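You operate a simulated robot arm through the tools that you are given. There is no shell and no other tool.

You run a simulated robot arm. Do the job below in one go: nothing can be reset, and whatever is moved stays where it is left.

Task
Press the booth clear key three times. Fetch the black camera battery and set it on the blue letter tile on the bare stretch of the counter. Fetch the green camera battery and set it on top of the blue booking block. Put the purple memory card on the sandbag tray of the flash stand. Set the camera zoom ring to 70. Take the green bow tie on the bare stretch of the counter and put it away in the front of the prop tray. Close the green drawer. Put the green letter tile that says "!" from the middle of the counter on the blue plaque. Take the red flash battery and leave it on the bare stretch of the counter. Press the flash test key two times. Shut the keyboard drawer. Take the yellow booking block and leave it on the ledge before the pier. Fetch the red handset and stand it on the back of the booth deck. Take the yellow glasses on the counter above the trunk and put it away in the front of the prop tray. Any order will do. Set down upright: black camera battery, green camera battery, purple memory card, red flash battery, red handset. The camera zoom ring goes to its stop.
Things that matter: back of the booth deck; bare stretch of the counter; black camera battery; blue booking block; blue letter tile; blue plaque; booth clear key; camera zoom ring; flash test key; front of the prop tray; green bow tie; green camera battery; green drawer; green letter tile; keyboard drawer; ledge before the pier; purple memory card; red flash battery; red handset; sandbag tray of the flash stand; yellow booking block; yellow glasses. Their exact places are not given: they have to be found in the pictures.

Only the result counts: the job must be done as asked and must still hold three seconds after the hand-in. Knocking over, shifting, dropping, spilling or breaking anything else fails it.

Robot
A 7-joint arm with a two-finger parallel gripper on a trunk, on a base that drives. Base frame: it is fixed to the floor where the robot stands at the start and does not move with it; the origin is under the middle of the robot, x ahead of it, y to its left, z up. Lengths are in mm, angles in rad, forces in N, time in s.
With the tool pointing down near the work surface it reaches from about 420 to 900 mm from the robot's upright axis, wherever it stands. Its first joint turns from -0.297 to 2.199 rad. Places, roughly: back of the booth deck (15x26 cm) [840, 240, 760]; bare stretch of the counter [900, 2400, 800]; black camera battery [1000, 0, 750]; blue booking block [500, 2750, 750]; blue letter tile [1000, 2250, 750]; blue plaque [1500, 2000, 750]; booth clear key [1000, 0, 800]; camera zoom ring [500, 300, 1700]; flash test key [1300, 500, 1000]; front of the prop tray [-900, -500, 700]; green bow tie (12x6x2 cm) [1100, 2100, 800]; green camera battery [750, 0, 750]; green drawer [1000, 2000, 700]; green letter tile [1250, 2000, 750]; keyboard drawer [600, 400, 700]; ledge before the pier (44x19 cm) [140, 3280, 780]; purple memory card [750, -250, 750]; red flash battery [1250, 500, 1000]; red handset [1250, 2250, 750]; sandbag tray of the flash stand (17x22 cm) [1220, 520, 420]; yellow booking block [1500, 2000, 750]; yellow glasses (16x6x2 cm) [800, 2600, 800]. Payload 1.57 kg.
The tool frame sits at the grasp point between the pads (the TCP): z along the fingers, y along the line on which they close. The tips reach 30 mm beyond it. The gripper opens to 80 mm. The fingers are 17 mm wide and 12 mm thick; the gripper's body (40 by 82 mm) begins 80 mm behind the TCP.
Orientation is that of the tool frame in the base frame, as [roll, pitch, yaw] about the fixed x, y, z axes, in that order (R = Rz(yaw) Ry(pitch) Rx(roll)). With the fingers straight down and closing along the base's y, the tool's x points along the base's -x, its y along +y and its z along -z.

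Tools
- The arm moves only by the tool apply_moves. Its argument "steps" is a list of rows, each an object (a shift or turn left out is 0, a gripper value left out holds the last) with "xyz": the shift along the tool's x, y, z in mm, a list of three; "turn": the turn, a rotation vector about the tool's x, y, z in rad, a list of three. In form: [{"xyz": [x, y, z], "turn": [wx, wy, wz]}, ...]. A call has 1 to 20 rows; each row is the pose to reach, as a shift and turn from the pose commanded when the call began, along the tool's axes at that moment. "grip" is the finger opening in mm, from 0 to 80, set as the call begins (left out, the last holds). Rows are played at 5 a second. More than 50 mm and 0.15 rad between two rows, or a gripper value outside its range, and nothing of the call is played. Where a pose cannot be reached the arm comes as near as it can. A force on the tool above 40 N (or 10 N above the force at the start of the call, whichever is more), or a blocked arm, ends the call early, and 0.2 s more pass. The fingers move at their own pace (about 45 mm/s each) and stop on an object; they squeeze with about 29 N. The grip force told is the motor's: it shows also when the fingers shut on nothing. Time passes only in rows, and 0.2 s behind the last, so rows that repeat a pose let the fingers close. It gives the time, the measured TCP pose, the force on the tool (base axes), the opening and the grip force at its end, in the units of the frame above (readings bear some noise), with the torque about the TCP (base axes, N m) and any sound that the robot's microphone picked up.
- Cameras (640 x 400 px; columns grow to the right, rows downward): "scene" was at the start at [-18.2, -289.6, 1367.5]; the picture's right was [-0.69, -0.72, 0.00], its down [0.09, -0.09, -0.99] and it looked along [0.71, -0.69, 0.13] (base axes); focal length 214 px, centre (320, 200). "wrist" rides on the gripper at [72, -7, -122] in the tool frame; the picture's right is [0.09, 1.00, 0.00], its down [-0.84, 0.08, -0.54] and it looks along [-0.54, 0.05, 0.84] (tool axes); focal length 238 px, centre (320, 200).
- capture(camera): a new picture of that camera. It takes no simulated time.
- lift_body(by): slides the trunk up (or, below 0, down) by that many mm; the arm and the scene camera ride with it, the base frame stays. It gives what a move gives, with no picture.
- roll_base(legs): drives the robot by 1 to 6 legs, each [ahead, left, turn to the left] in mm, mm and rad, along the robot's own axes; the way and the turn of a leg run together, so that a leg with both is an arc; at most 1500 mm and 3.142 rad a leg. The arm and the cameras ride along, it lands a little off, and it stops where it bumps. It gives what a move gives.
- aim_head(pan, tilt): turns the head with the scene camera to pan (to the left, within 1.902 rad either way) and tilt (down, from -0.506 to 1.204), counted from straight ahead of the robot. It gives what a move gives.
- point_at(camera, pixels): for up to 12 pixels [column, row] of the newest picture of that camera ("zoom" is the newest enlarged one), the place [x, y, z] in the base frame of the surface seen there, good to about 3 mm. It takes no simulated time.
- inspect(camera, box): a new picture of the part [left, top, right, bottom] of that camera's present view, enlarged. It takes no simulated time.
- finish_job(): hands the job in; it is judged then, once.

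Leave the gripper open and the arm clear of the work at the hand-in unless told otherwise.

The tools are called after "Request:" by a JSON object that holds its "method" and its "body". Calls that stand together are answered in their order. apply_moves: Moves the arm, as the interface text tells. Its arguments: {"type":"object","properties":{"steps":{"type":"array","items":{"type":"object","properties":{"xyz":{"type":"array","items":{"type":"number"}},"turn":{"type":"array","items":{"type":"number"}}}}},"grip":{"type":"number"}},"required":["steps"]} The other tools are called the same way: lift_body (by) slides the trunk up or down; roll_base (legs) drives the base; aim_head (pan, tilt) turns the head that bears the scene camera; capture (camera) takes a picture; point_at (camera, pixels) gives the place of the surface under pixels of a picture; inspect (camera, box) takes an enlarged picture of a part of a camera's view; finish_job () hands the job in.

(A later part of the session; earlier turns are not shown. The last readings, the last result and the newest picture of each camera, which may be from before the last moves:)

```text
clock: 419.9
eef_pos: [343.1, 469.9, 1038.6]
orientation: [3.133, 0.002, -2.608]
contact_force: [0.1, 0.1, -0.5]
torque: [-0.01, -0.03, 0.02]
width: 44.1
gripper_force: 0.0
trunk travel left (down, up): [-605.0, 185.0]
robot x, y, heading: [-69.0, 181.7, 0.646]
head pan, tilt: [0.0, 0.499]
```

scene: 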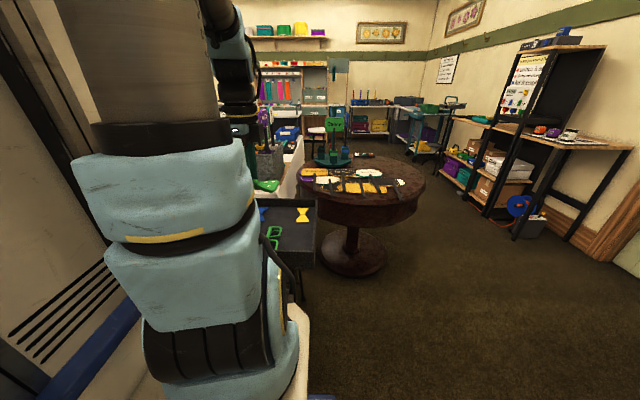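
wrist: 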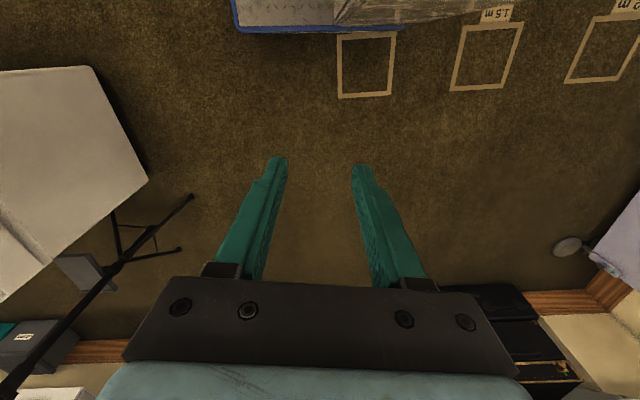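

Retract the tool a bit more and straighten it, then strafe the remaining 650 mm.

Request:
{"method": "apply_moves", "body": {"steps": [{"xyz": [25, 0, -10], "turn": [0, 0, -0.06]}, {"xyz": [45, 0, -20], "turn": [0, 0, -0.12]}]}}

Request:
{"method": "roll_base", "body": {"legs": [[0, -650, 0]]}}

Request:
{"method": "capture", "body": {"camera": "wrist"}}

```text
clock: 420.5
eef_pos: [305.0, 448.7, 1056.5]
orientation: [3.133, 0.0, -2.484]
contact_force: [0.4, -0.2, -0.4]
torque: [-0.03, 0.03, 0.0]
width: 44.0
gripper_force: 0.1
trunk travel left (down, up): [-605.0, 185.0]
robot x, y, heading: [-68.6, 183.3, 0.644]
head pan, tilt: [0.0, 0.499]
```

```text
clock: 424.1
eef_pos: [692.0, -76.5, 1056.5]
orientation: [3.134, 0.002, -2.495]
contact_force: [0.7, 0.1, -0.2]
torque: [-0.01, -0.01, 0.03]
width: 43.9
gripper_force: 0.0
trunk travel left (down, up): [-605.0, 185.0]
robot x, y, heading: [316.1, -336.8, 0.632]
head pan, tilt: [0.0, 0.499]
```

```text
taken
```

wrist: 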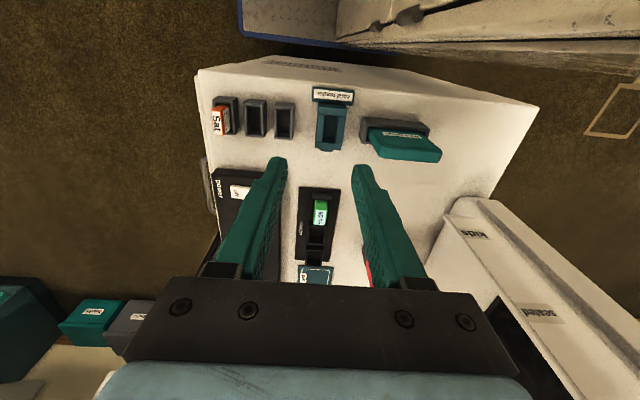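

Move above the green battery (≈(838,60)).

Request:
{"method": "apply_moves", "body": {"steps": [{"xyz": [-40, 4, 0]}, {"xyz": [-80, 8, 0]}, {"xyz": [-120, 13, 0]}, {"xyz": [-160, 17, 0]}, {"xyz": [-199, 21, 0]}, {"xyz": [-199, 21, 45]}, {"xyz": [-199, 21, 90]}, {"xyz": [-199, 21, 135]}, {"xyz": [-199, 21, 180]}, {"xyz": [-199, 21, 198]}], "grip": 46}}

Request:
{"method": "inspect", "body": {"camera": "wrist", "box": [240, 90, 400, 230]}}

Request:
{"method": "point_at", "body": {"camera": "zoom", "pixels": [[300, 185], [270, 120], [345, 125], [260, 245], [335, 250], [240, 180], [360, 180], [300, 60]]}}

```text
clock: 426.3
eef_pos: [838.0, 62.1, 858.2]
orientation: [3.134, 0.003, -2.496]
contact_force: [0.0, -1.0, 0.4]
torque: [0.02, 0.02, 0.0]
width: 45.8
gripper_force: 0.1
trunk travel left (down, up): [-605.0, 185.0]
robot x, y, heading: [317.9, -336.0, 0.634]
head pan, tilt: [0.0, 0.499]
```

```text
2.86 times, centred on (320, 160) of wrist
```

zoom: 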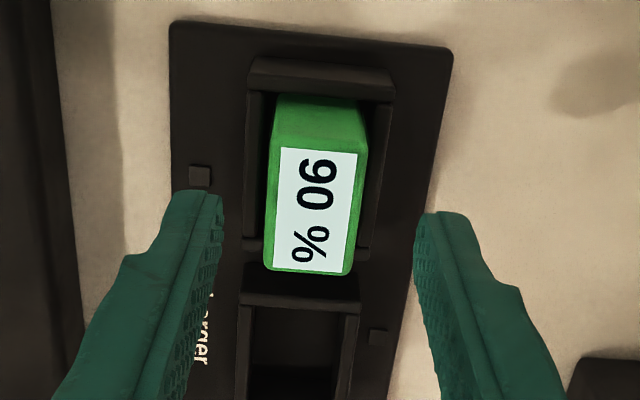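

```text
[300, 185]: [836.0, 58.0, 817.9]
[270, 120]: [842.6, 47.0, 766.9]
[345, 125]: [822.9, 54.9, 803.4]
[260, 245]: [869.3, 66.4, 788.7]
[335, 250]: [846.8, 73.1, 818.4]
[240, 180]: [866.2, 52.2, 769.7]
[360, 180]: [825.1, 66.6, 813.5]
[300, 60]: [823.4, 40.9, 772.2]
```

Request:
{"method": "point_at", "body": {"camera": "zoom", "pixels": [[315, 211], [284, 150], [355, 157], [276, 265], [346, 272]]}}

```text
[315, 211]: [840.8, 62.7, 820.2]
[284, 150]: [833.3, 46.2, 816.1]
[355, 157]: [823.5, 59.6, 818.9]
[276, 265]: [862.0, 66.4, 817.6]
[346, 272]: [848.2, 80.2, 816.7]
```

Centre (842,63). Adjust, descend to z≈823, grip.

Request:
{"method": "apply_moves", "body": {"steps": [{"xyz": [-3.5, -1.5, 0]}, {"xyz": [-3.5, -1.5, 15]}, {"xyz": [-3.5, -1.5, 27]}, {"xyz": [-3.5, -1.5, 34]}]}}

Request:
{"method": "apply_moves", "body": {"steps": [{"xyz": [0, 0, 0]}, {"xyz": [0, 0, 0]}, {"xyz": [0, 0, 0]}], "grip": 8}}

Request:
{"method": "apply_moves", "body": {"steps": [{"xyz": [0, 0, -12]}, {"xyz": [0, 0, -25]}, {"xyz": [0, 0, -50]}, {"xyz": [0, 0, -90]}, {"xyz": [0, 0, -135]}, {"xyz": [0, 0, -180]}, {"xyz": [0, 0, -225]}, {"xyz": [0, 0, -265]}]}}

Request:
{"method": "capture", "body": {"camera": "wrist"}}

```text
clock: 427.3
eef_pos: [844.1, 62.1, 825.8]
orientation: [3.131, 0.002, -2.495]
contact_force: [-0.2, -0.1, -0.1]
torque: [0.02, 0.0, -0.03]
width: 46.2
gripper_force: 0.0
trunk travel left (down, up): [-605.0, 185.0]
robot x, y, heading: [316.1, -338.3, 0.632]
head pan, tilt: [0.0, 0.499]
```

```text
clock: 428.1
eef_pos: [841.6, 62.6, 824.1]
orientation: [3.134, 0.004, -2.497]
contact_force: [1.2, -0.4, 0.2]
torque: [-0.02, 0.01, 0.0]
width: 24.2
gripper_force: 28.4
trunk travel left (down, up): [-605.0, 185.0]
robot x, y, heading: [317.5, -338.0, 0.634]
head pan, tilt: [0.0, 0.499]
```

```text
clock: 429.9
eef_pos: [844.4, 61.0, 1092.1]
orientation: [3.133, 0.003, -2.496]
contact_force: [0.6, -0.3, -0.5]
torque: [-0.01, 0.02, 0.0]
width: 24.4
gripper_force: 28.5
trunk travel left (down, up): [-605.0, 185.0]
robot x, y, heading: [317.7, -335.8, 0.634]
head pan, tilt: [0.0, 0.499]
```

```text
taken
```

wrist: 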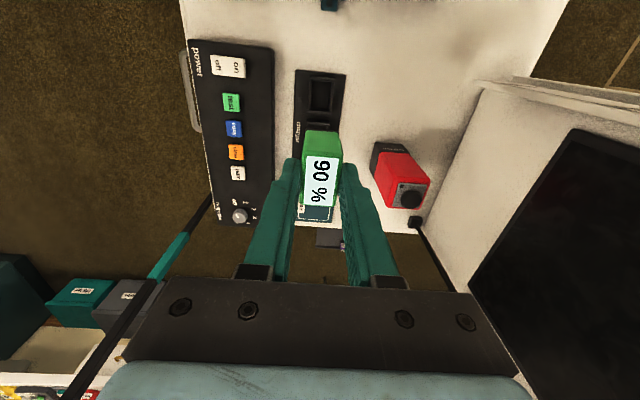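

Green battery held. Drive to the blue booking block at the counter's left part.

Request:
{"method": "apply_moves", "body": {"steps": [{"xyz": [45, 0, 0]}, {"xyz": [90, 0, 0]}, {"xyz": [135, 0, 0]}, {"xyz": [180, 0, 0]}]}}

Request:
{"method": "roll_base", "body": {"legs": [[0, 0, 0.012], [0, 1085, 0]]}}

Request:
{"method": "roll_base", "body": {"legs": [[1040, 0, 0], [0, 1060, 0]]}}

Request:
{"method": "capture", "body": {"camera": "wrist"}}

```text
clock: 430.9
eef_pos: [699.5, -45.4, 1091.9]
orientation: [3.133, 0.0, -2.497]
contact_force: [0.7, 1.0, -0.2]
torque: [-0.03, 0.01, 0.01]
width: 24.1
gripper_force: 28.6
trunk travel left (down, up): [-605.0, 185.0]
robot x, y, heading: [314.3, -337.6, 0.635]
head pan, tilt: [0.0, 0.499]
```

```text
clock: 436.8
eef_pos: [23.0, 838.2, 1092.1]
orientation: [3.135, 0.004, -2.467]
contact_force: [0.0, -0.9, -1.2]
torque: [0.03, 0.02, -0.03]
width: 23.9
gripper_force: 28.9
trunk travel left (down, up): [-605.0, 185.0]
robot x, y, heading: [-350.3, 536.6, 0.662]
head pan, tilt: [0.0, 0.499]
```

```text
clock: 447.4
eef_pos: [249.4, 2330.8, 1093.4]
orientation: [3.133, 0.004, -2.495]
contact_force: [-0.5, -1.0, -0.2]
torque: [0.03, -0.01, 0.03]
width: 24.1
gripper_force: 29.0
trunk travel left (down, up): [-605.0, 185.0]
robot x, y, heading: [-134.9, 2043.3, 0.637]
head pan, tilt: [0.0, 0.499]
```

```text
taken
```

wrist: 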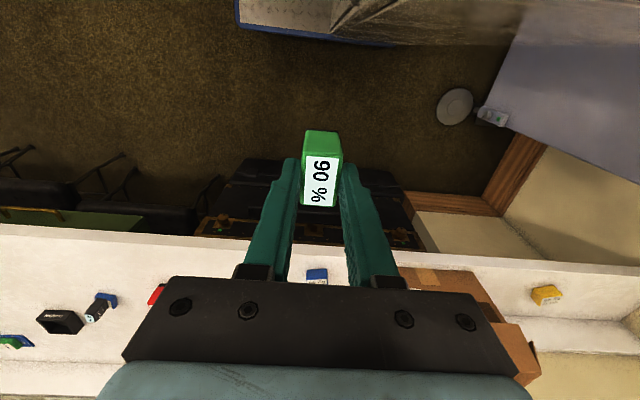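

Ahead 185 mm with a small heading fix, then look at the blue block.

Request:
{"method": "roll_base", "body": {"legs": [[0, 0, 0.01], [190, 0, 0]]}}

Request:
{"method": "capture", "body": {"camera": "wrist"}}

Request:
{"method": "point_at", "body": {"camera": "wrist", "pixels": [[316, 215], [320, 225], [310, 205], [330, 215], [300, 230], [340, 230]]}}

```text
clock: 449.2
eef_pos: [394.8, 2447.3, 1092.6]
orientation: [3.132, 0.004, -2.484]
contact_force: [0.9, 0.4, -0.3]
torque: [-0.01, 0.01, 0.0]
width: 24.2
gripper_force: 29.0
trunk travel left (down, up): [-605.0, 185.0]
robot x, y, heading: [18.8, 2150.6, 0.65]
head pan, tilt: [0.0, 0.499]
```

```text
taken
```

wrist: 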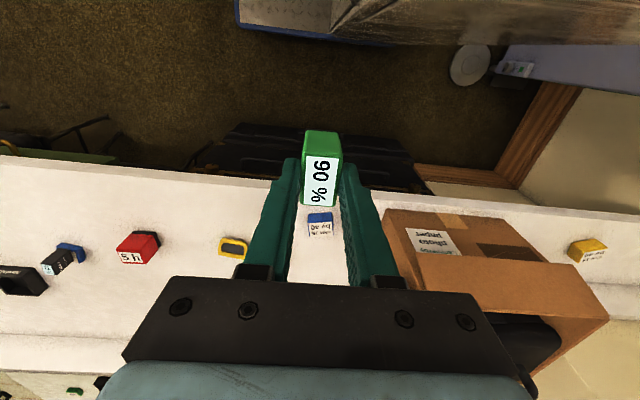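

```text
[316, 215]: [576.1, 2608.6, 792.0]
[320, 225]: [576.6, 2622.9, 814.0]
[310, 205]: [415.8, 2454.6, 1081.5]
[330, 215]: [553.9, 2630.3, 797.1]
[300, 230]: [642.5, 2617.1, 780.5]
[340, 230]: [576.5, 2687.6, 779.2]
```

Request:
{"method": "inspect", "body": {"camera": "wrist", "box": [280, 190, 360, 260]}}

Request:
{"method": "point_at", "body": {"camera": "zoom", "pixels": [[225, 210], [410, 200], [230, 280], [425, 270], [320, 240], [215, 195], [420, 190]]}}

```text
5.71 times, centred on (320, 225) of wrist
```

zoom: 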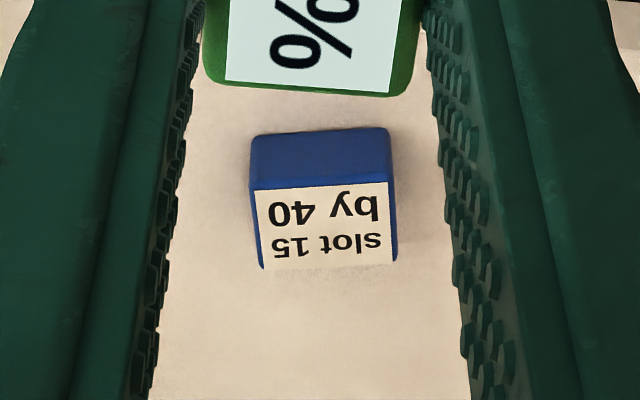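

```text
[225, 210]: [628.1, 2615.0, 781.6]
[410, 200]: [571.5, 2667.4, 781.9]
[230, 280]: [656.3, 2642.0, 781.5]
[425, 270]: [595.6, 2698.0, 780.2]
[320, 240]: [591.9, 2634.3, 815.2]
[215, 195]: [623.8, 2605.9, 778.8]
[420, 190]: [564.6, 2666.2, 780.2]
```

Request:
{"method": "point_at", "body": {"camera": "zoom", "pixels": [[259, 193], [384, 187], [390, 258], [266, 264], [325, 226]]}}

```text
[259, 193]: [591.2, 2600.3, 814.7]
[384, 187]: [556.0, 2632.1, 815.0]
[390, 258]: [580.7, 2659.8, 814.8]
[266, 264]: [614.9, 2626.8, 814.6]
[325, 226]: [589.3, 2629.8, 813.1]
```

Block top centre (586,2630), z≈815, turned ~10° to my tool. Move above with −0.18 rad and descend.

Request:
{"method": "apply_moves", "body": {"steps": [{"xyz": [-45, 5, 0], "turn": [0, 0, -0.03]}, {"xyz": [-90, 9, 0], "turn": [0, 0, -0.06]}, {"xyz": [-135, 14, 0], "turn": [0, 0, -0.09]}, {"xyz": [-180, 19, 0], "turn": [0, 0, -0.13]}, {"xyz": [-225, 24, 0], "turn": [0, 0, -0.18]}, {"xyz": [-262.5, 27.7, 0], "turn": [0, 0, -0.18]}, {"xyz": [-262.5, 27.7, 45], "turn": [0, 0, -0.18]}, {"xyz": [-262.5, 27.7, 90], "turn": [0, 0, -0.18]}, {"xyz": [-262.5, 27.7, 135], "turn": [0, 0, -0.18]}, {"xyz": [-262.5, 27.7, 175], "turn": [0, 0, -0.18]}, {"xyz": [-262.5, 27.7, 195], "turn": [0, 0, -0.18]}]}}

Request:
{"method": "inspect", "body": {"camera": "wrist", "box": [240, 60, 400, 220]}}

Request:
{"method": "point_at", "body": {"camera": "zoom", "pixels": [[260, 150], [400, 150], [320, 140], [290, 150], [360, 150]]}}

```text
clock: 451.6
eef_pos: [585.9, 2633.7, 901.2]
orientation: [3.133, 0.006, -2.306]
contact_force: [-0.7, 0.1, -1.0]
torque: [0.05, 0.0, -0.01]
width: 24.3
gripper_force: 29.1
trunk travel left (down, up): [-605.0, 185.0]
robot x, y, heading: [18.2, 2149.1, 0.65]
head pan, tilt: [0.0, 0.499]
```

```text
2.50 times, centred on (320, 140) of wrist
```

zoom: 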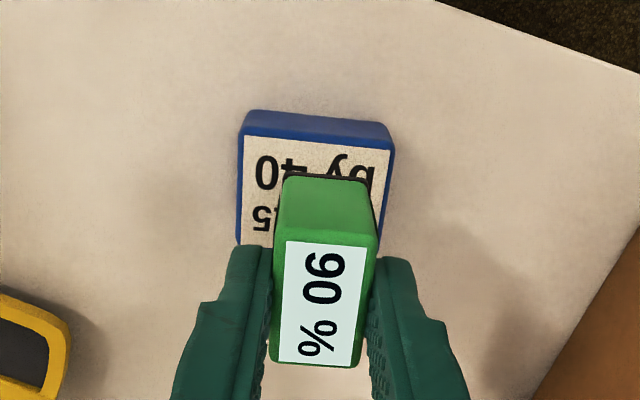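

```text
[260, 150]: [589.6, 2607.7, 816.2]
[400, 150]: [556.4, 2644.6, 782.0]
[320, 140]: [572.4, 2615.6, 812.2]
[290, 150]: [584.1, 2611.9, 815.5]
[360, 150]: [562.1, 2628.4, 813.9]
```

Shift 3.5 mm back and 1.5 mm right, then lower onto the block.

Request:
{"method": "apply_moves", "body": {"steps": [{"xyz": [3.5, -1.5, 8]}, {"xyz": [3.5, -1.5, 18]}, {"xyz": [3.5, -1.5, 26]}, {"xyz": [3.5, -1.5, 29]}]}}

Request:
{"method": "apply_moves", "body": {"steps": [{"xyz": [0, 0, 1.5]}, {"xyz": [0, 0, 3]}, {"xyz": [0, 0, 4.5]}]}}

Request:
{"method": "inspect", "body": {"camera": "wrist", "box": [240, 70, 400, 230]}}

```text
clock: 452.6
eef_pos: [583.4, 2628.9, 871.6]
orientation: [3.134, 0.004, -2.302]
contact_force: [-0.3, -0.8, 2.9]
torque: [-0.1, 0.06, -0.05]
width: 24.3
gripper_force: 28.6
trunk travel left (down, up): [-605.0, 185.0]
robot x, y, heading: [16.0, 2152.7, 0.643]
head pan, tilt: [0.0, 0.499]
```

```text
clock: 453.4
eef_pos: [583.5, 2629.4, 864.9]
orientation: [3.133, 0.009, -2.302]
contact_force: [1.9, 1.7, 22.5]
torque: [0.06, -0.16, 0.03]
width: 24.7
gripper_force: 28.7
trunk travel left (down, up): [-605.0, 185.0]
robot x, y, heading: [17.6, 2154.2, 0.643]
head pan, tilt: [0.0, 0.499]
```

```text
2.50 times, centred on (320, 150) of wrist
```

zoom: 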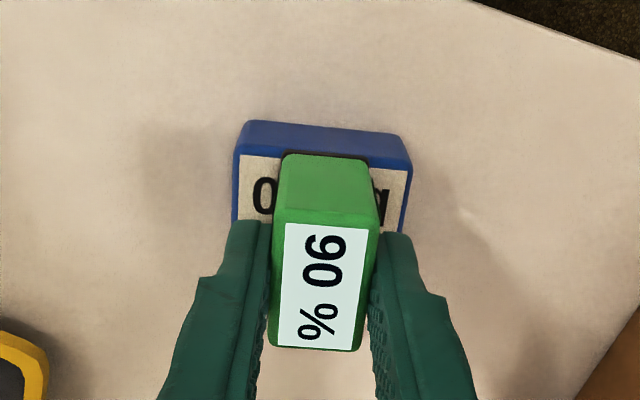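

Seated on the block. Relieve, open, and rise.

Request:
{"method": "apply_moves", "body": {"steps": [{"xyz": [0, 0, -2.5]}, {"xyz": [0, 0, -2.5]}]}}

Request:
{"method": "apply_moves", "body": {"steps": [{"xyz": [0, 0, 0]}, {"xyz": [0, 0, 0]}, {"xyz": [0, 0, 0]}], "grip": 48}}

Request:
{"method": "apply_moves", "body": {"steps": [{"xyz": [0, 0, -20]}, {"xyz": [0, 0, -60]}, {"xyz": [0, 0, -105]}, {"xyz": [0, 0, -150]}, {"xyz": [10, 0, -190]}]}}

Request:
{"method": "capture", "body": {"camera": "wrist"}}

```text
clock: 454.0
eef_pos: [582.9, 2628.5, 866.8]
orientation: [3.135, 0.003, -2.302]
contact_force: [2.3, 1.4, 5.8]
torque: [0.17, -0.26, 0.04]
width: 24.2
gripper_force: 28.9
trunk travel left (down, up): [-605.0, 185.0]
robot x, y, heading: [17.9, 2148.4, 0.647]
head pan, tilt: [0.0, 0.499]
```

```text
clock: 454.8
eef_pos: [582.2, 2628.2, 867.6]
orientation: [3.132, 0.003, -2.303]
contact_force: [0.7, 0.1, 0.1]
torque: [0.01, 0.0, 0.0]
width: 47.7
gripper_force: 0.0
trunk travel left (down, up): [-605.0, 185.0]
robot x, y, heading: [16.2, 2152.6, 0.646]
head pan, tilt: [0.0, 0.499]
```

```text
clock: 456.0
eef_pos: [579.9, 2620.7, 1058.2]
orientation: [3.134, 0.002, -2.303]
contact_force: [0.1, 0.0, 0.1]
torque: [-0.04, 0.03, 0.05]
width: 48.2
gripper_force: 0.1
trunk travel left (down, up): [-605.0, 185.0]
robot x, y, heading: [15.1, 2152.7, 0.648]
head pan, tilt: [0.0, 0.499]
```

```text
taken
```

wrist: 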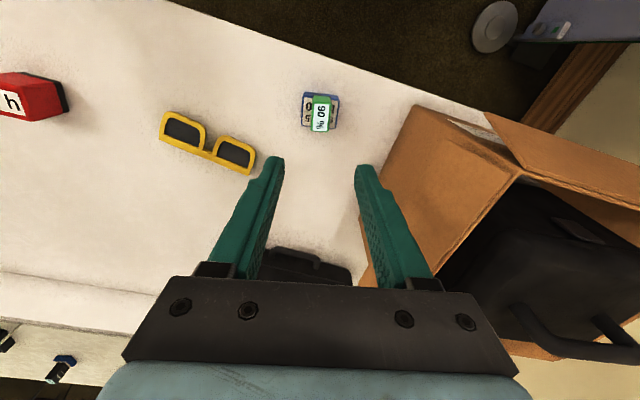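

The green battery stands on the blue block. Now the yellow glasses: drive right 110 and ahead 60, then view them closely.

Request:
{"method": "roll_base", "body": {"legs": [[0, -110, 0], [60, 0, 0]]}}

Request:
{"method": "capture", "body": {"camera": "wrist"}}

Request:
{"method": "point_at", "body": {"camera": "wrist", "pixels": [[300, 130], [260, 120], [330, 120], [350, 140]]}}

```text
clock: 457.8
eef_pos: [694.1, 2566.2, 1058.0]
orientation: [3.132, 0.004, -2.305]
contact_force: [0.4, -0.4, 0.3]
torque: [0.0, -0.02, 0.0]
width: 47.9
gripper_force: 0.1
trunk travel left (down, up): [-605.0, 185.0]
robot x, y, heading: [129.1, 2095.4, 0.647]
head pan, tilt: [0.0, 0.499]
```

```text
taken
```

wrist: 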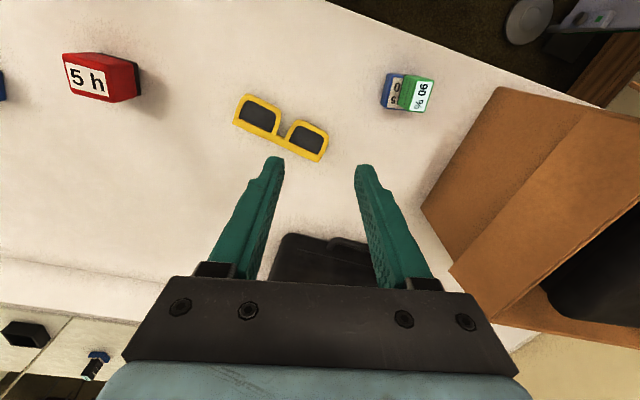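

```text
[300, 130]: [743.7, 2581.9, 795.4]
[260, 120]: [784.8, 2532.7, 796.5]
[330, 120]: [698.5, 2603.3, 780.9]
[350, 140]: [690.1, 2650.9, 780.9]
```

Request:
{"method": "inspect", "body": {"camera": "wrist", "box": [220, 80, 340, 180]}}

Request:
{"method": "point_at", "body": {"camera": "zoom", "pixels": [[75, 140], [310, 220], [540, 290], [130, 75], [500, 220], [330, 215], [305, 235], [315, 245], [195, 145], [430, 235], [280, 190], [350, 245]]}}

```text
4.00 times, centred on (280, 130) of wrist
```

zoom: 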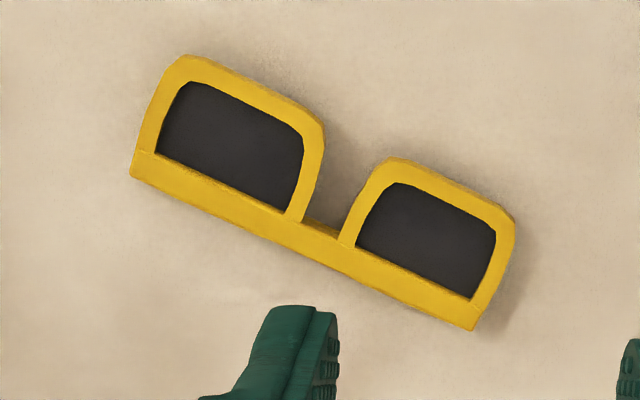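

```text
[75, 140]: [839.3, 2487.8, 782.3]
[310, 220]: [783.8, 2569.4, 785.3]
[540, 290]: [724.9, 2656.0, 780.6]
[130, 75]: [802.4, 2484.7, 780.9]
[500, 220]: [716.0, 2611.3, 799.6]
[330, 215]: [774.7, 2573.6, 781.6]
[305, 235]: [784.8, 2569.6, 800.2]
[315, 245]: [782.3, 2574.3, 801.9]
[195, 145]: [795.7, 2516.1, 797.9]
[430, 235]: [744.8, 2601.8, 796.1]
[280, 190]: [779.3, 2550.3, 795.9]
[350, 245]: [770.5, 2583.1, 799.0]
```

Request:
{"method": "point_at", "body": {"camera": "zoom", "pixels": [[145, 165], [465, 312], [200, 190], [400, 280], [250, 215], [360, 262], [322, 238], [308, 250], [330, 250], [316, 230]]}}

```text
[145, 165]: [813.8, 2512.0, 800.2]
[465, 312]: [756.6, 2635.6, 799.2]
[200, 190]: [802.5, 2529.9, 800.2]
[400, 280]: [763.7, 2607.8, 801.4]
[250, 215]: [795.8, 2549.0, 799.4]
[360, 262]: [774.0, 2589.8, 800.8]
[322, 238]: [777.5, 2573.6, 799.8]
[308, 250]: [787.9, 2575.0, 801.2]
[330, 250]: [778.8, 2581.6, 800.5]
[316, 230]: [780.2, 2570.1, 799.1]
```

The bar's bridge is at about (784,2574), bar direction 114.8°, about 12 mm thick; the nose gap is ~19 mm. I rotate the gripper so that it closes across the bar, above the bridge.

Request:
{"method": "apply_moves", "body": {"steps": [{"xyz": [-5, -5, 0], "turn": [0, 0, 0.14]}, {"xyz": [-10, -10, 0], "turn": [0, 0, 0.28]}, {"xyz": [-15, -14, 0], "turn": [0, 0, 0.42]}, {"xyz": [-20, -18, 0], "turn": [0, 0, 0.56]}, {"xyz": [-25, -22, 0], "turn": [0, 0, 0.7]}, {"xyz": [-30, -27, 0], "turn": [0, 0, 0.84]}, {"xyz": [-35, -32, 0], "turn": [0, 0, 0.98]}, {"xyz": [-40, -36, 0], "turn": [0, 0, 1.12]}, {"xyz": [-45, -41, 0], "turn": [0, 0, 1.26]}, {"xyz": [-50, -46, 0], "turn": [0, 0, 1.4]}, {"xyz": [-55, -50, 20], "turn": [0, 0, 1.54]}, {"xyz": [-60, -55, 50], "turn": [0, 0, 1.68]}, {"xyz": [-64, -59, 80], "turn": [0, 0, 1.82]}, {"xyz": [-66.7, -61.4, 110], "turn": [0, 0, 1.97]}], "grip": 24}}

Request:
{"method": "capture", "body": {"camera": "wrist"}}

Request:
{"method": "inspect", "body": {"camera": "wrist", "box": [260, 80, 380, 180]}}

```text
clock: 460.8
eef_pos: [784.5, 2575.3, 949.5]
orientation: [3.138, -0.01, 2.006]
contact_force: [-0.7, -0.8, 0.0]
torque: [0.0, -0.03, 0.01]
width: 24.0
gripper_force: 0.1
trunk travel left (down, up): [-605.0, 185.0]
robot x, y, heading: [129.0, 2099.8, 0.645]
head pan, tilt: [0.0, 0.499]
```

```text
taken
```

wrist: 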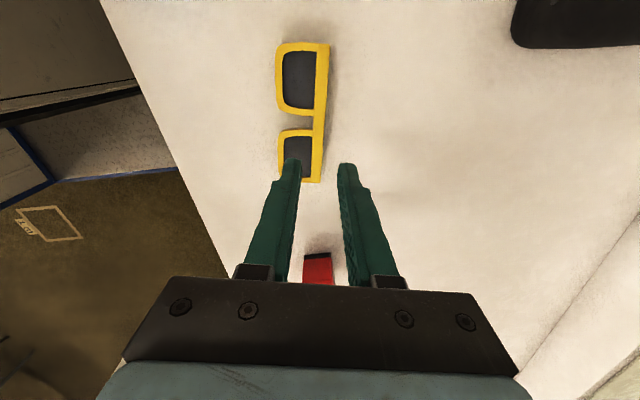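

```text
4.00 times, centred on (320, 130) of wrist
```

zoom: 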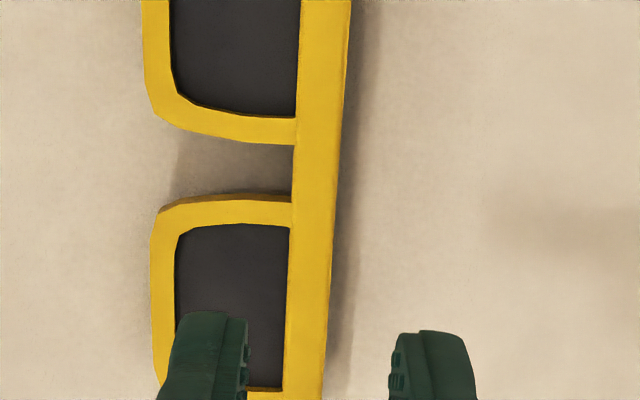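

Request:
{"method": "point_at", "body": {"camera": "zoom", "pixels": [[300, 170], [333, 170], [316, 170], [285, 140], [285, 205], [300, 145], [300, 200], [250, 165], [318, 60], [310, 300]]}}

```text
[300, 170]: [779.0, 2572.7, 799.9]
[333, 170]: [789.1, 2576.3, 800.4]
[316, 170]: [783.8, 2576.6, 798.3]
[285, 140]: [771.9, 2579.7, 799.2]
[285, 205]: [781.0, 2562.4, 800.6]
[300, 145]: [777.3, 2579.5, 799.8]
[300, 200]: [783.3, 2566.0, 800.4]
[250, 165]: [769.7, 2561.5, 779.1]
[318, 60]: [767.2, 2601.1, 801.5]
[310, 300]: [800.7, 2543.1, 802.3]
```

The nose gap is only ~15 mm, too narrow for a 17 mm finger. I'll instead grip across one lens near the bridge (right lens). Measure its edges.

Request:
{"method": "inspect", "body": {"camera": "wrist", "box": [250, 30, 390, 210]}}

Request:
{"method": "point_at", "body": {"camera": "zoom", "pixels": [[235, 115], [385, 115], [240, 60], [395, 60], [300, 190], [240, 290], [375, 290], [280, 235], [250, 265], [380, 270]]}}

```text
2.22 times, centred on (320, 120) of wrist
```

zoom: 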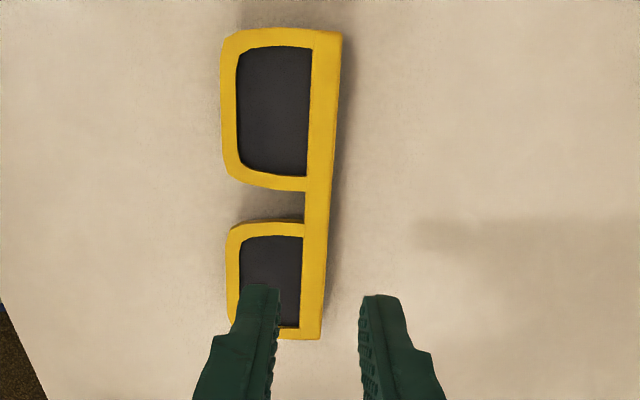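

```text
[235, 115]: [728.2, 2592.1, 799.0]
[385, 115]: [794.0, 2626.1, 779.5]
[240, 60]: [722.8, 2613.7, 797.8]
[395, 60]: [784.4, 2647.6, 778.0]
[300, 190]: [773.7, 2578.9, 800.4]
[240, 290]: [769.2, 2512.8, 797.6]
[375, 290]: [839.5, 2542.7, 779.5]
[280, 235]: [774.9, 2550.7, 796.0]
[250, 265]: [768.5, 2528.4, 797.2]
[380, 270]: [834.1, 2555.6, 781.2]
```

Request:
{"method": "point_at", "body": {"camera": "zoom", "pixels": [[280, 138], [231, 138], [329, 138], [231, 110], [331, 100], [231, 160], [327, 170]]}}

```text
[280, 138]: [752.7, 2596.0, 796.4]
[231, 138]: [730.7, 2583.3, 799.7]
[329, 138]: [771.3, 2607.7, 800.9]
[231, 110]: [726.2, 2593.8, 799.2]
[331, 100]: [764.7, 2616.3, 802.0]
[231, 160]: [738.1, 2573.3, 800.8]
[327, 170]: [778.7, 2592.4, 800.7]
```

Grip centre across the left lens: (751,2595), width ≈50 mm. Move there, open 68, and descend to check.

Request:
{"method": "apply_moves", "body": {"steps": [{"xyz": [16, -11, 0], "turn": [0, 0, -0.02]}, {"xyz": [32.4, -22, 0], "turn": [0, 0, -0.04]}, {"xyz": [32.4, -22, 45], "turn": [0, 0, -0.04]}, {"xyz": [32.4, -22, 85], "turn": [0, 0, -0.04]}, {"xyz": [32.4, -22, 95], "turn": [0, 0, -0.04]}], "grip": 70}}

Request:
{"method": "capture", "body": {"camera": "wrist"}}

```text
clock: 462.0
eef_pos: [750.0, 2593.8, 853.5]
orientation: [3.139, -0.008, 2.048]
contact_force: [0.5, 0.8, 0.4]
torque: [0.0, 0.0, -0.02]
width: 69.7
gripper_force: 0.0
trunk travel left (down, up): [-605.0, 185.0]
robot x, y, heading: [127.0, 2098.7, 0.638]
head pan, tilt: [0.0, 0.499]
```

```text
taken
```

wrist: 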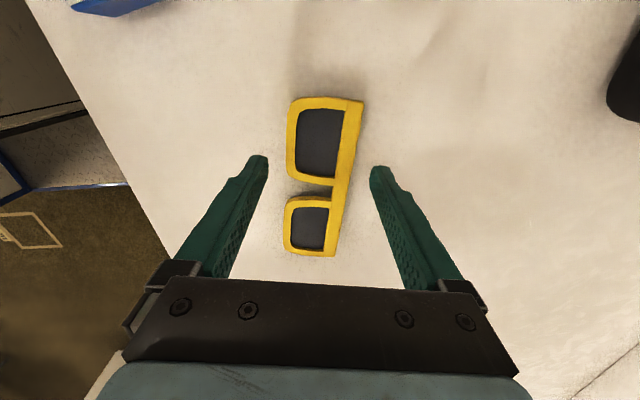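

Well placed over the lens. Descend and close.

Request:
{"method": "apply_moves", "body": {"steps": [{"xyz": [0, 0, 18]}, {"xyz": [0, 0, 32]}, {"xyz": [0, 0, 39]}]}}

Request:
{"method": "apply_moves", "body": {"steps": [{"xyz": [0, 0, 0]}, {"xyz": [0, 0, 0]}, {"xyz": [0, 0, 0]}], "grip": 30}}

Request:
{"method": "apply_moves", "body": {"steps": [{"xyz": [0, 0, -15]}, {"xyz": [0, 0, -50]}, {"xyz": [0, 0, -95]}, {"xyz": [0, 0, -140]}]}}

Request:
{"method": "capture", "body": {"camera": "wrist"}}

```text
clock: 462.8
eef_pos: [748.9, 2596.7, 813.6]
orientation: [3.139, -0.006, 2.048]
contact_force: [0.6, 0.3, 0.1]
torque: [-0.02, -0.01, -0.03]
width: 69.9
gripper_force: 0.1
trunk travel left (down, up): [-605.0, 185.0]
robot x, y, heading: [131.1, 2096.3, 0.65]
head pan, tilt: [0.0, 0.499]
```

```text
clock: 463.6
eef_pos: [748.6, 2594.9, 814.2]
orientation: [3.139, -0.007, 2.046]
contact_force: [-0.2, 0.4, 0.4]
torque: [0.04, -0.01, 0.02]
width: 53.0
gripper_force: 28.9
trunk travel left (down, up): [-605.0, 185.0]
robot x, y, heading: [127.3, 2101.9, 0.645]
head pan, tilt: [0.0, 0.499]
```

```text
clock: 464.6
eef_pos: [747.3, 2595.2, 954.5]
orientation: [3.14, -0.008, 2.046]
contact_force: [0.4, 0.7, -0.1]
torque: [0.01, 0.05, 0.0]
width: 52.7
gripper_force: 28.5
trunk travel left (down, up): [-605.0, 185.0]
robot x, y, heading: [130.3, 2098.2, 0.642]
head pan, tilt: [0.0, 0.499]
```

```text
taken
```

wrist: 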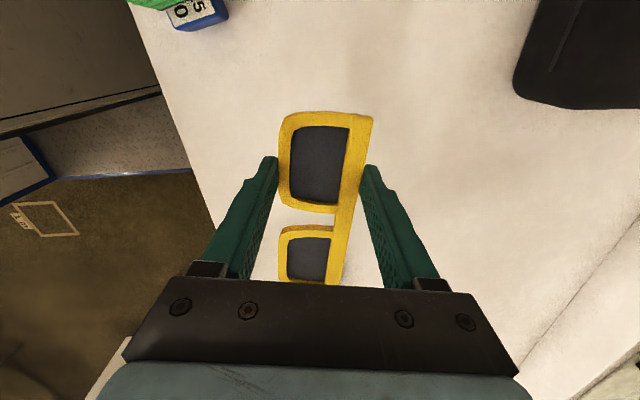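

Glasses held level. Raise, retract, and drive to the prop tray.

Request:
{"method": "apply_moves", "body": {"steps": [{"xyz": [0, 0, -40]}, {"xyz": [0, 0, -80]}, {"xyz": [-8, -45, -90]}, {"xyz": [-16, -92, -90]}, {"xyz": [-24, -139, -90]}, {"xyz": [-32, -186, -90]}, {"xyz": [-40, -233, -90]}, {"xyz": [-50, -280, -90]}]}}

Request:
{"method": "roll_base", "body": {"legs": [[-330, 0, 0.005], [0, -690, 0]]}}

Request:
{"method": "roll_base", "body": {"legs": [[0, 0, 0.0], [-1000, 0, 0]]}}

Request:
{"method": "capture", "body": {"camera": "wrist"}}

```text
clock: 466.4
eef_pos: [529.8, 2423.0, 1045.3]
orientation: [3.14, -0.009, 2.046]
contact_force: [0.5, -0.7, -1.1]
torque: [-0.01, 0.06, 0.02]
width: 52.8
gripper_force: 29.0
trunk travel left (down, up): [-605.0, 185.0]
robot x, y, heading: [130.4, 2098.8, 0.643]
head pan, tilt: [0.0, 0.499]
```

```text
clock: 471.9
eef_pos: [659.5, 1676.8, 1045.5]
orientation: [3.141, -0.009, 2.043]
contact_force: [-0.4, 0.3, 0.8]
torque: [-0.03, 0.01, 0.03]
width: 52.9
gripper_force: 29.4
trunk travel left (down, up): [-605.0, 185.0]
robot x, y, heading: [255.6, 1356.3, 0.637]
head pan, tilt: [0.0, 0.499]
```

```text
clock: 477.4
eef_pos: [-138.0, 1087.9, 1045.0]
orientation: [3.141, -0.008, 2.062]
contact_force: [0.6, -0.5, 0.5]
torque: [0.01, -0.01, 0.0]
width: 53.1
gripper_force: 29.4
trunk travel left (down, up): [-605.0, 185.0]
robot x, y, heading: [-527.9, 760.7, 0.656]
head pan, tilt: [0.0, 0.499]
```

```text
taken
```

wrist: 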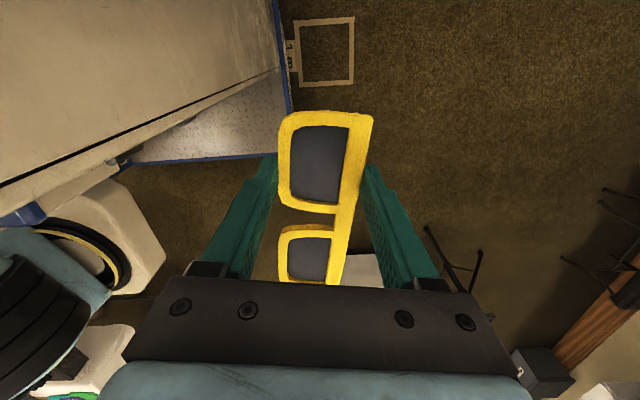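

Back 1070 mm and turn right to face the tray.

Request:
{"method": "roll_base", "body": {"legs": [[-1070, 0, 0], [0, 0, -1.575]]}}

Request:
{"method": "capture", "body": {"camera": "wrist"}}

Request:
{"method": "capture", "body": {"camera": "scene"}}

```text
clock: 486.7
eef_pos: [-1038.2, -282.3, 1046.2]
orientation: [3.138, -0.008, 0.515]
contact_force: [0.6, 0.3, -0.3]
torque: [0.02, 0.02, 0.01]
width: 52.8
gripper_force: 29.5
trunk travel left (down, up): [-605.0, 185.0]
robot x, y, heading: [-1376.6, 101.9, -0.886]
head pan, tilt: [0.0, 0.499]
```

```text
taken
```

wrist: 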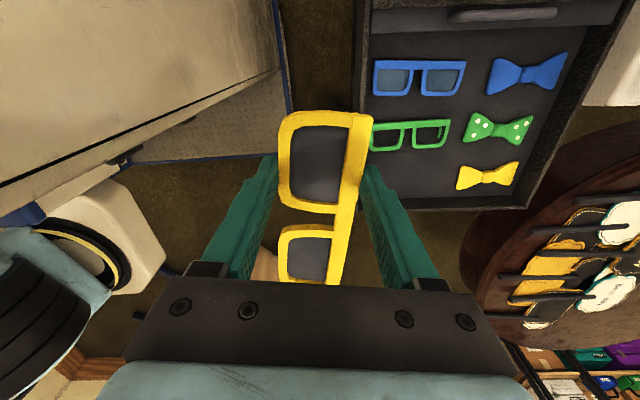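

```text
taken
```

scene: 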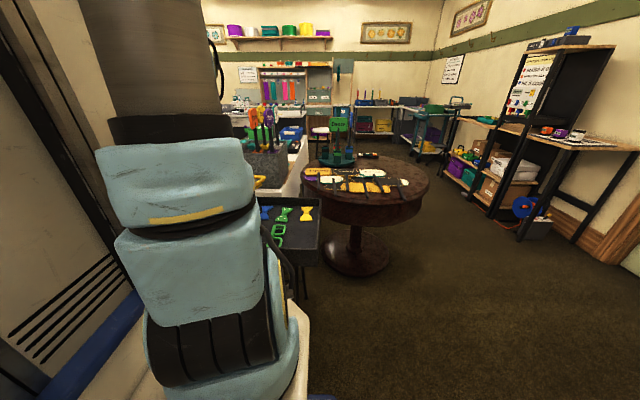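

The free place for the yellow glasses is left of the yellow tie in this view, around (410,178). I fix heading, strafe right 120 mm, and measure.

Request:
{"method": "roll_base", "body": {"legs": [[0, -115, -0.037]]}}

Request:
{"method": "capture", "body": {"camera": "wrist"}}

```text
clock: 487.9
eef_pos: [-1143.7, -366.7, 1046.1]
orientation: [3.139, -0.008, 0.476]
contact_force: [-0.4, -0.2, -0.4]
torque: [0.02, -0.02, 0.0]
width: 52.8
gripper_force: 28.0
trunk travel left (down, up): [-605.0, 185.0]
robot x, y, heading: [-1469.0, 34.8, -0.927]
head pan, tilt: [0.0, 0.499]
```

```text
taken
```

wrist: 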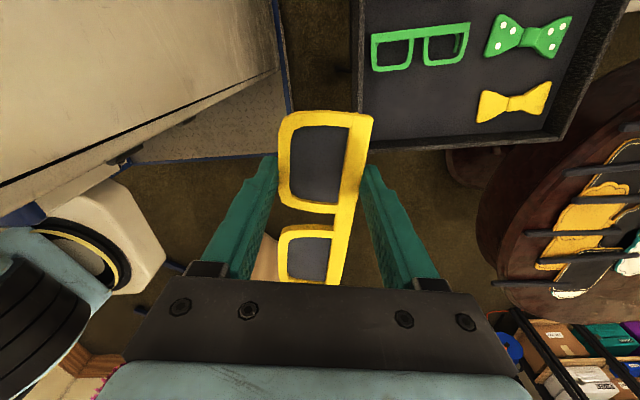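

Request:
{"method": "point_at", "body": {"camera": "wrist", "pixels": [[378, 70], [440, 62], [380, 125], [440, 130], [540, 128], [366, 100], [410, 100], [450, 100], [485, 110], [367, 40], [400, 140], [470, 28]]}}

Request:
{"method": "inspect", "body": {"camera": "wrist", "box": [340, 0, 600, 170]}}

```text
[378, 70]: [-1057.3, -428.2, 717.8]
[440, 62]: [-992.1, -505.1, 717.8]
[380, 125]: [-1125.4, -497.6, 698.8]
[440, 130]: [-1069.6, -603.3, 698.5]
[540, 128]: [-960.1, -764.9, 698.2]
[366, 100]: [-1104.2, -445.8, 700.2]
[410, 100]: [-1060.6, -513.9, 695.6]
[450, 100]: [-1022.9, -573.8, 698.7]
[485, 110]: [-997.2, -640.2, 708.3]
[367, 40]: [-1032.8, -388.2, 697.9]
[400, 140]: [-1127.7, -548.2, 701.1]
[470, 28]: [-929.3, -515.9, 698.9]
```

```text
2.35 times, centred on (470, 85) of wrist
```

zoom: 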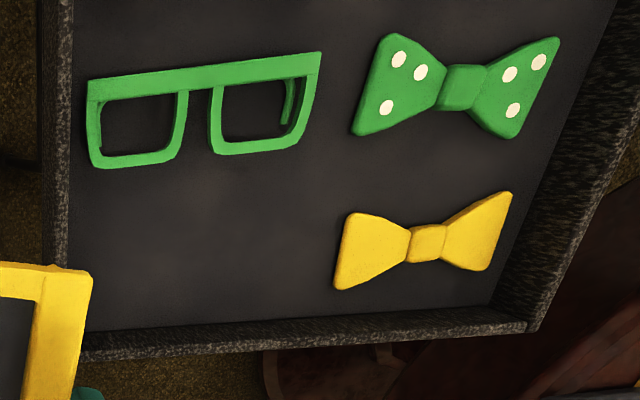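

Free area: u −1222…−1106, v 115…313. I'll put the glasses' centre at (u −1164, v 214), long axis toward me; so TCP goes to (-1077,-505) with a −1.74 rad turn.

Request:
{"method": "apply_moves", "body": {"steps": [{"xyz": [0, 12, 0], "turn": [0, 0, -0.134]}, {"xyz": [-1, 24, 0], "turn": [0, 0, -0.268]}, {"xyz": [-1, 36, 0], "turn": [0, 0, -0.402]}, {"xyz": [-1, 48, 0], "turn": [0, 0, -0.536]}, {"xyz": [-2, 60, 0], "turn": [0, 0, -0.67]}, {"xyz": [-2, 72, 0], "turn": [0, 0, -0.804]}, {"xyz": [-2, 84, 0], "turn": [0, 0, -0.938]}, {"xyz": [-3, 96, 0], "turn": [0, 0, -1.072]}, {"xyz": [-3, 108, 0], "turn": [0, 0, -1.206]}, {"xyz": [-3, 120, 0], "turn": [0, 0, -1.34]}, {"xyz": [-4, 132, 0], "turn": [0, 0, -1.474]}, {"xyz": [-4, 144, 0], "turn": [0, 0, -1.608]}, {"xyz": [-5, 153.6, 0], "turn": [0, 0, -1.742]}]}}

Request:
{"method": "capture", "body": {"camera": "wrist"}}

```text
clock: 490.7
eef_pos: [-1079.0, -506.3, 1046.0]
orientation: [3.133, 0.004, 2.22]
contact_force: [0.2, -0.4, -0.2]
torque: [0.0, 0.01, -0.02]
width: 52.7
gripper_force: 29.2
trunk travel left (down, up): [-605.0, 185.0]
robot x, y, heading: [-1469.5, 30.9, -0.925]
head pan, tilt: [0.0, 0.499]
```

```text
taken
```

wrist: 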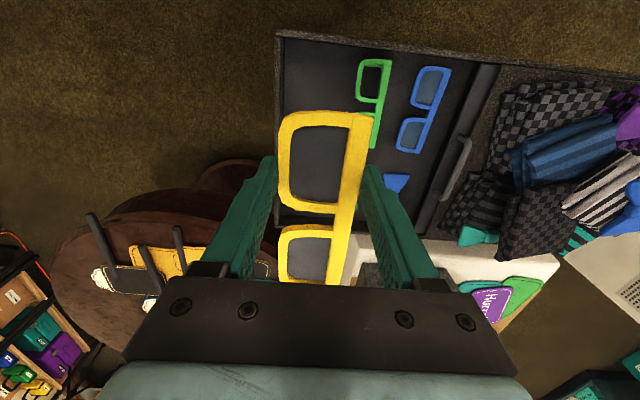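

Centred between tray wall and green glasses. Descend.

Request:
{"method": "apply_moves", "body": {"steps": [{"xyz": [0, 0, 45]}, {"xyz": [0, 0, 90]}, {"xyz": [0, 0, 135]}, {"xyz": [0, 0, 180]}, {"xyz": [0, 0, 225]}, {"xyz": [0, 0, 262]}]}}

Request:
{"method": "capture", "body": {"camera": "wrist"}}

```text
clock: 492.1
eef_pos: [-1073.6, -506.8, 783.7]
orientation: [3.132, 0.004, 2.22]
contact_force: [-0.3, 0.4, 0.0]
torque: [-0.02, 0.0, -0.02]
width: 52.9
gripper_force: 29.1
trunk travel left (down, up): [-605.0, 185.0]
robot x, y, heading: [-1470.6, 33.7, -0.926]
head pan, tilt: [0.0, 0.499]
```

```text
taken
```

wrist: 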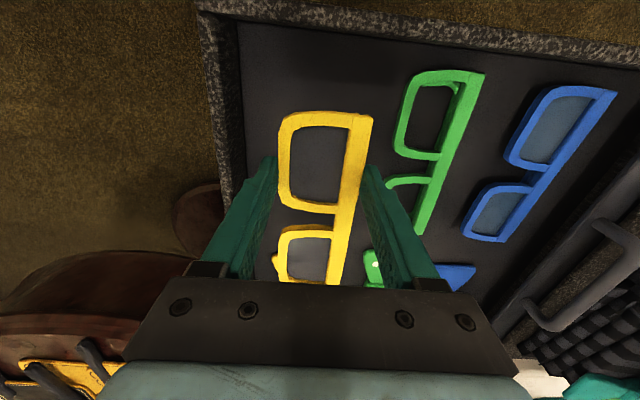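

Centred well. Lower to the floor.

Request:
{"method": "apply_moves", "body": {"steps": [{"xyz": [3, 0, 20]}, {"xyz": [3, 0, 38]}, {"xyz": [3, 0, 46]}, {"xyz": [3, 0, 48.5]}]}}

Request:
{"method": "apply_moves", "body": {"steps": [{"xyz": [0, 0, 1.5]}, {"xyz": [0, 0, 3]}]}}

Request:
{"method": "capture", "body": {"camera": "wrist"}}

```text
clock: 493.1
eef_pos: [-1077.5, -501.8, 736.5]
orientation: [3.133, 0.003, 2.219]
contact_force: [-0.2, -0.3, 0.5]
torque: [-0.02, 0.02, -0.04]
width: 52.8
gripper_force: 28.9
trunk travel left (down, up): [-605.0, 185.0]
robot x, y, heading: [-1469.7, 27.9, -0.931]
head pan, tilt: [0.0, 0.499]
```

```text
clock: 493.7
eef_pos: [-1077.7, -502.7, 733.6]
orientation: [3.131, 0.003, 2.219]
contact_force: [0.0, 0.2, 0.1]
torque: [-0.01, 0.03, 0.0]
width: 53.0
gripper_force: 29.7
trunk travel left (down, up): [-605.0, 185.0]
robot x, y, heading: [-1471.4, 27.8, -0.925]
head pan, tilt: [0.0, 0.499]
```

```text
taken
```

wrist: 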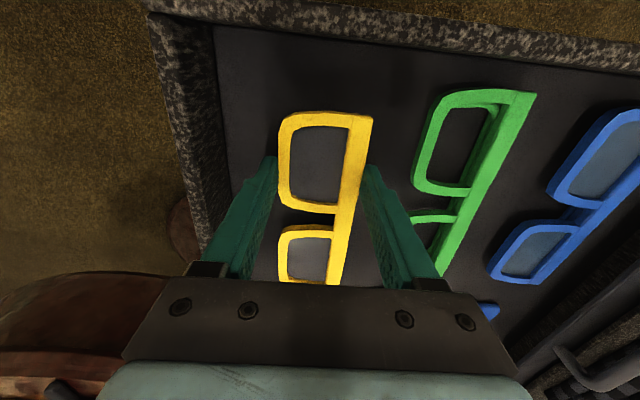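

Request:
{"method": "apply_moves", "body": {"steps": [{"xyz": [0, 0, 1]}, {"xyz": [0, 0, 2]}]}}

```text
clock: 494.3
eef_pos: [-1076.9, -503.7, 732.6]
orientation: [3.131, 0.003, 2.217]
contact_force: [-0.4, 1.5, 13.7]
torque: [0.37, 0.45, -0.02]
width: 53.1
gripper_force: 28.5
trunk travel left (down, up): [-605.0, 185.0]
robot x, y, heading: [-1468.2, 35.4, -0.929]
head pan, tilt: [0.0, 0.499]
```

Contact (13.7 N). Open to 64 and rise.

Request:
{"method": "apply_moves", "body": {"steps": [{"xyz": [0, 0, -1]}, {"xyz": [0, 0, -1]}, {"xyz": [0, 0, -1]}, {"xyz": [0, 0, -1]}], "grip": 64}}

Request:
{"method": "apply_moves", "body": {"steps": [{"xyz": [0, 0, -15]}, {"xyz": [0, 0, -50]}, {"xyz": [0, 0, -95]}, {"xyz": [0, 0, -140]}, {"xyz": [0, 0, -185]}, {"xyz": [0, 0, -230]}, {"xyz": [30, 0, -265]}, {"xyz": [70, 0, -290]}]}}

Request:
{"method": "capture", "body": {"camera": "wrist"}}

```text
clock: 495.3
eef_pos: [-1078.0, -504.2, 732.3]
orientation: [3.133, 0.004, 2.218]
contact_force: [-0.3, 0.9, -0.3]
torque: [0.0, -0.03, -0.03]
width: 64.2
gripper_force: 0.1
trunk travel left (down, up): [-605.0, 185.0]
robot x, y, heading: [-1468.5, 34.1, -0.924]
head pan, tilt: [0.0, 0.499]
```

```text
clock: 497.1
eef_pos: [-1122.0, -446.1, 1025.2]
orientation: [3.132, 0.001, 2.217]
contact_force: [0.4, -1.0, -0.3]
torque: [0.05, 0.02, -0.01]
width: 64.0
gripper_force: 0.1
trunk travel left (down, up): [-605.0, 185.0]
robot x, y, heading: [-1468.2, 29.6, -0.927]
head pan, tilt: [0.0, 0.499]
```

```text
taken
```

wrist: 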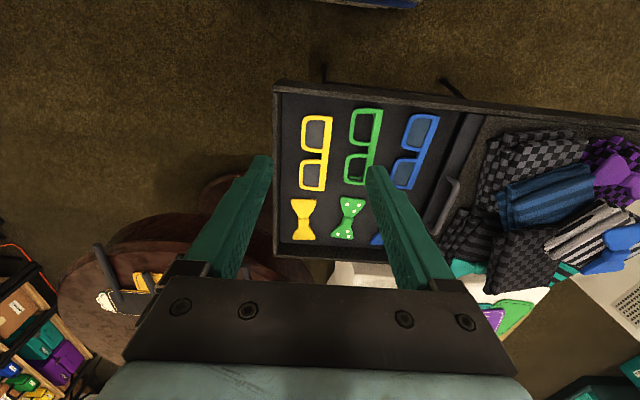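

Everything is placed. I retract, and drive back to check the zoom ring and the drawer once more.

Request:
{"method": "apply_moves", "body": {"steps": [{"xyz": [45, 0, 0]}, {"xyz": [90, 0, 0]}, {"xyz": [135, 0, 0]}, {"xyz": [175, 0, -10]}]}}

Request:
{"method": "roll_base", "body": {"legs": [[0, 0, 1.575]]}}

Request:
{"method": "roll_base", "body": {"legs": [[1170, 0, 0], [0, -670, 0]]}}

Request:
{"method": "aim_head", "body": {"pan": -0.05, "tilt": -0.3}}

Request:
{"method": "capture", "body": {"camera": "scene"}}

```text
clock: 498.1
eef_pos: [-1226.6, -306.6, 1032.1]
orientation: [3.133, 0.002, 2.218]
contact_force: [0.7, 0.1, 0.2]
torque: [0.01, 0.0, 0.01]
width: 64.0
gripper_force: 0.1
trunk travel left (down, up): [-605.0, 185.0]
robot x, y, heading: [-1467.3, 35.0, -0.924]
head pan, tilt: [0.0, 0.499]
```

```text
clock: 502.3
eef_pos: [-1132.1, 274.5, 1031.1]
orientation: [3.134, 0.004, -2.489]
contact_force: [-0.2, 0.3, -0.4]
torque: [-0.02, 0.01, 0.0]
width: 64.0
gripper_force: 0.1
trunk travel left (down, up): [-605.0, 185.0]
robot x, y, heading: [-1468.0, 32.9, 0.647]
head pan, tilt: [0.0, 0.499]
```

```text
clock: 511.7
eef_pos: [219.1, 459.4, 1032.9]
orientation: [3.133, 0.003, -2.497]
contact_force: [1.0, 0.2, -0.4]
torque: [-0.01, 0.01, 0.0]
width: 63.9
gripper_force: 0.1
trunk travel left (down, up): [-605.0, 185.0]
robot x, y, heading: [-120.7, 221.8, 0.635]
head pan, tilt: [0.0, 0.499]
```

```text
clock: 512.8
eef_pos: [217.8, 459.8, 1031.8]
orientation: [3.134, 0.004, -2.499]
contact_force: [0.3, -0.9, 0.2]
torque: [-0.03, -0.02, -0.01]
width: 64.1
gripper_force: 0.1
trunk travel left (down, up): [-605.0, 185.0]
robot x, y, heading: [-122.3, 215.9, 0.643]
head pan, tilt: [-0.051, -0.3]
```

```text
taken
```

scene: 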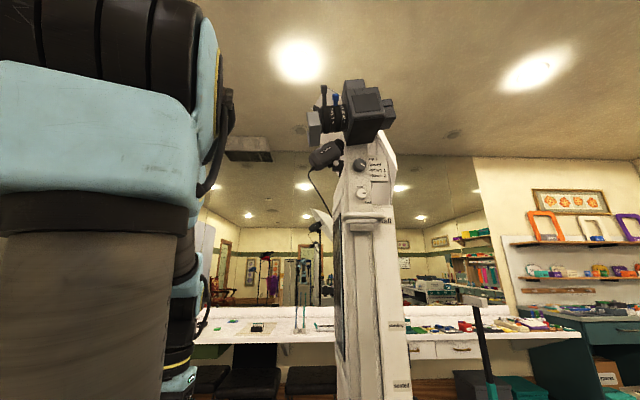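

Request:
{"method": "inspect", "body": {"camera": "scene", "box": [300, 70, 400, 150]}}

Request:
{"method": "lift_body", "body": {"by": 180}}

Request:
{"method": "inspect", "body": {"camera": "scene", "box": [300, 90, 400, 190]}}

```text
5.00 times, centred on (350, 110) of scene
```

zoom: 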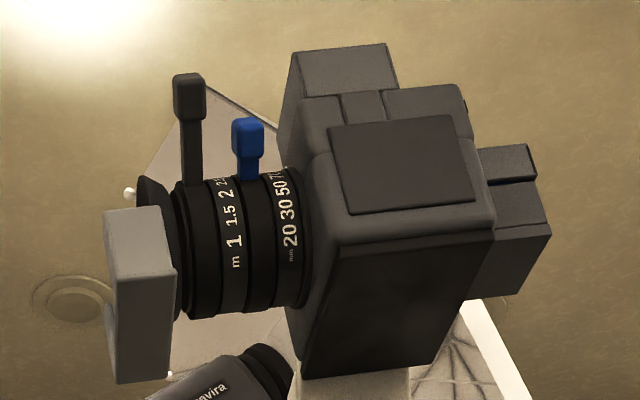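

```text
clock: 514.8
eef_pos: [218.9, 459.6, 1211.9]
orientation: [3.135, 0.002, -2.496]
contact_force: [-0.6, -0.2, 0.9]
torque: [0.0, 0.03, -0.02]
width: 64.0
gripper_force: 0.0
trunk travel left (down, up): [-785.0, 5.0]
robot x, y, heading: [-116.7, 220.9, 0.637]
head pan, tilt: [-0.051, -0.3]
```

```text
4.00 times, centred on (350, 140) of scene
```

zoom: 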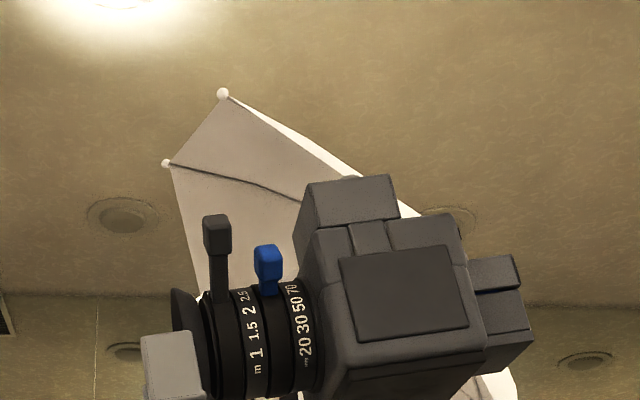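

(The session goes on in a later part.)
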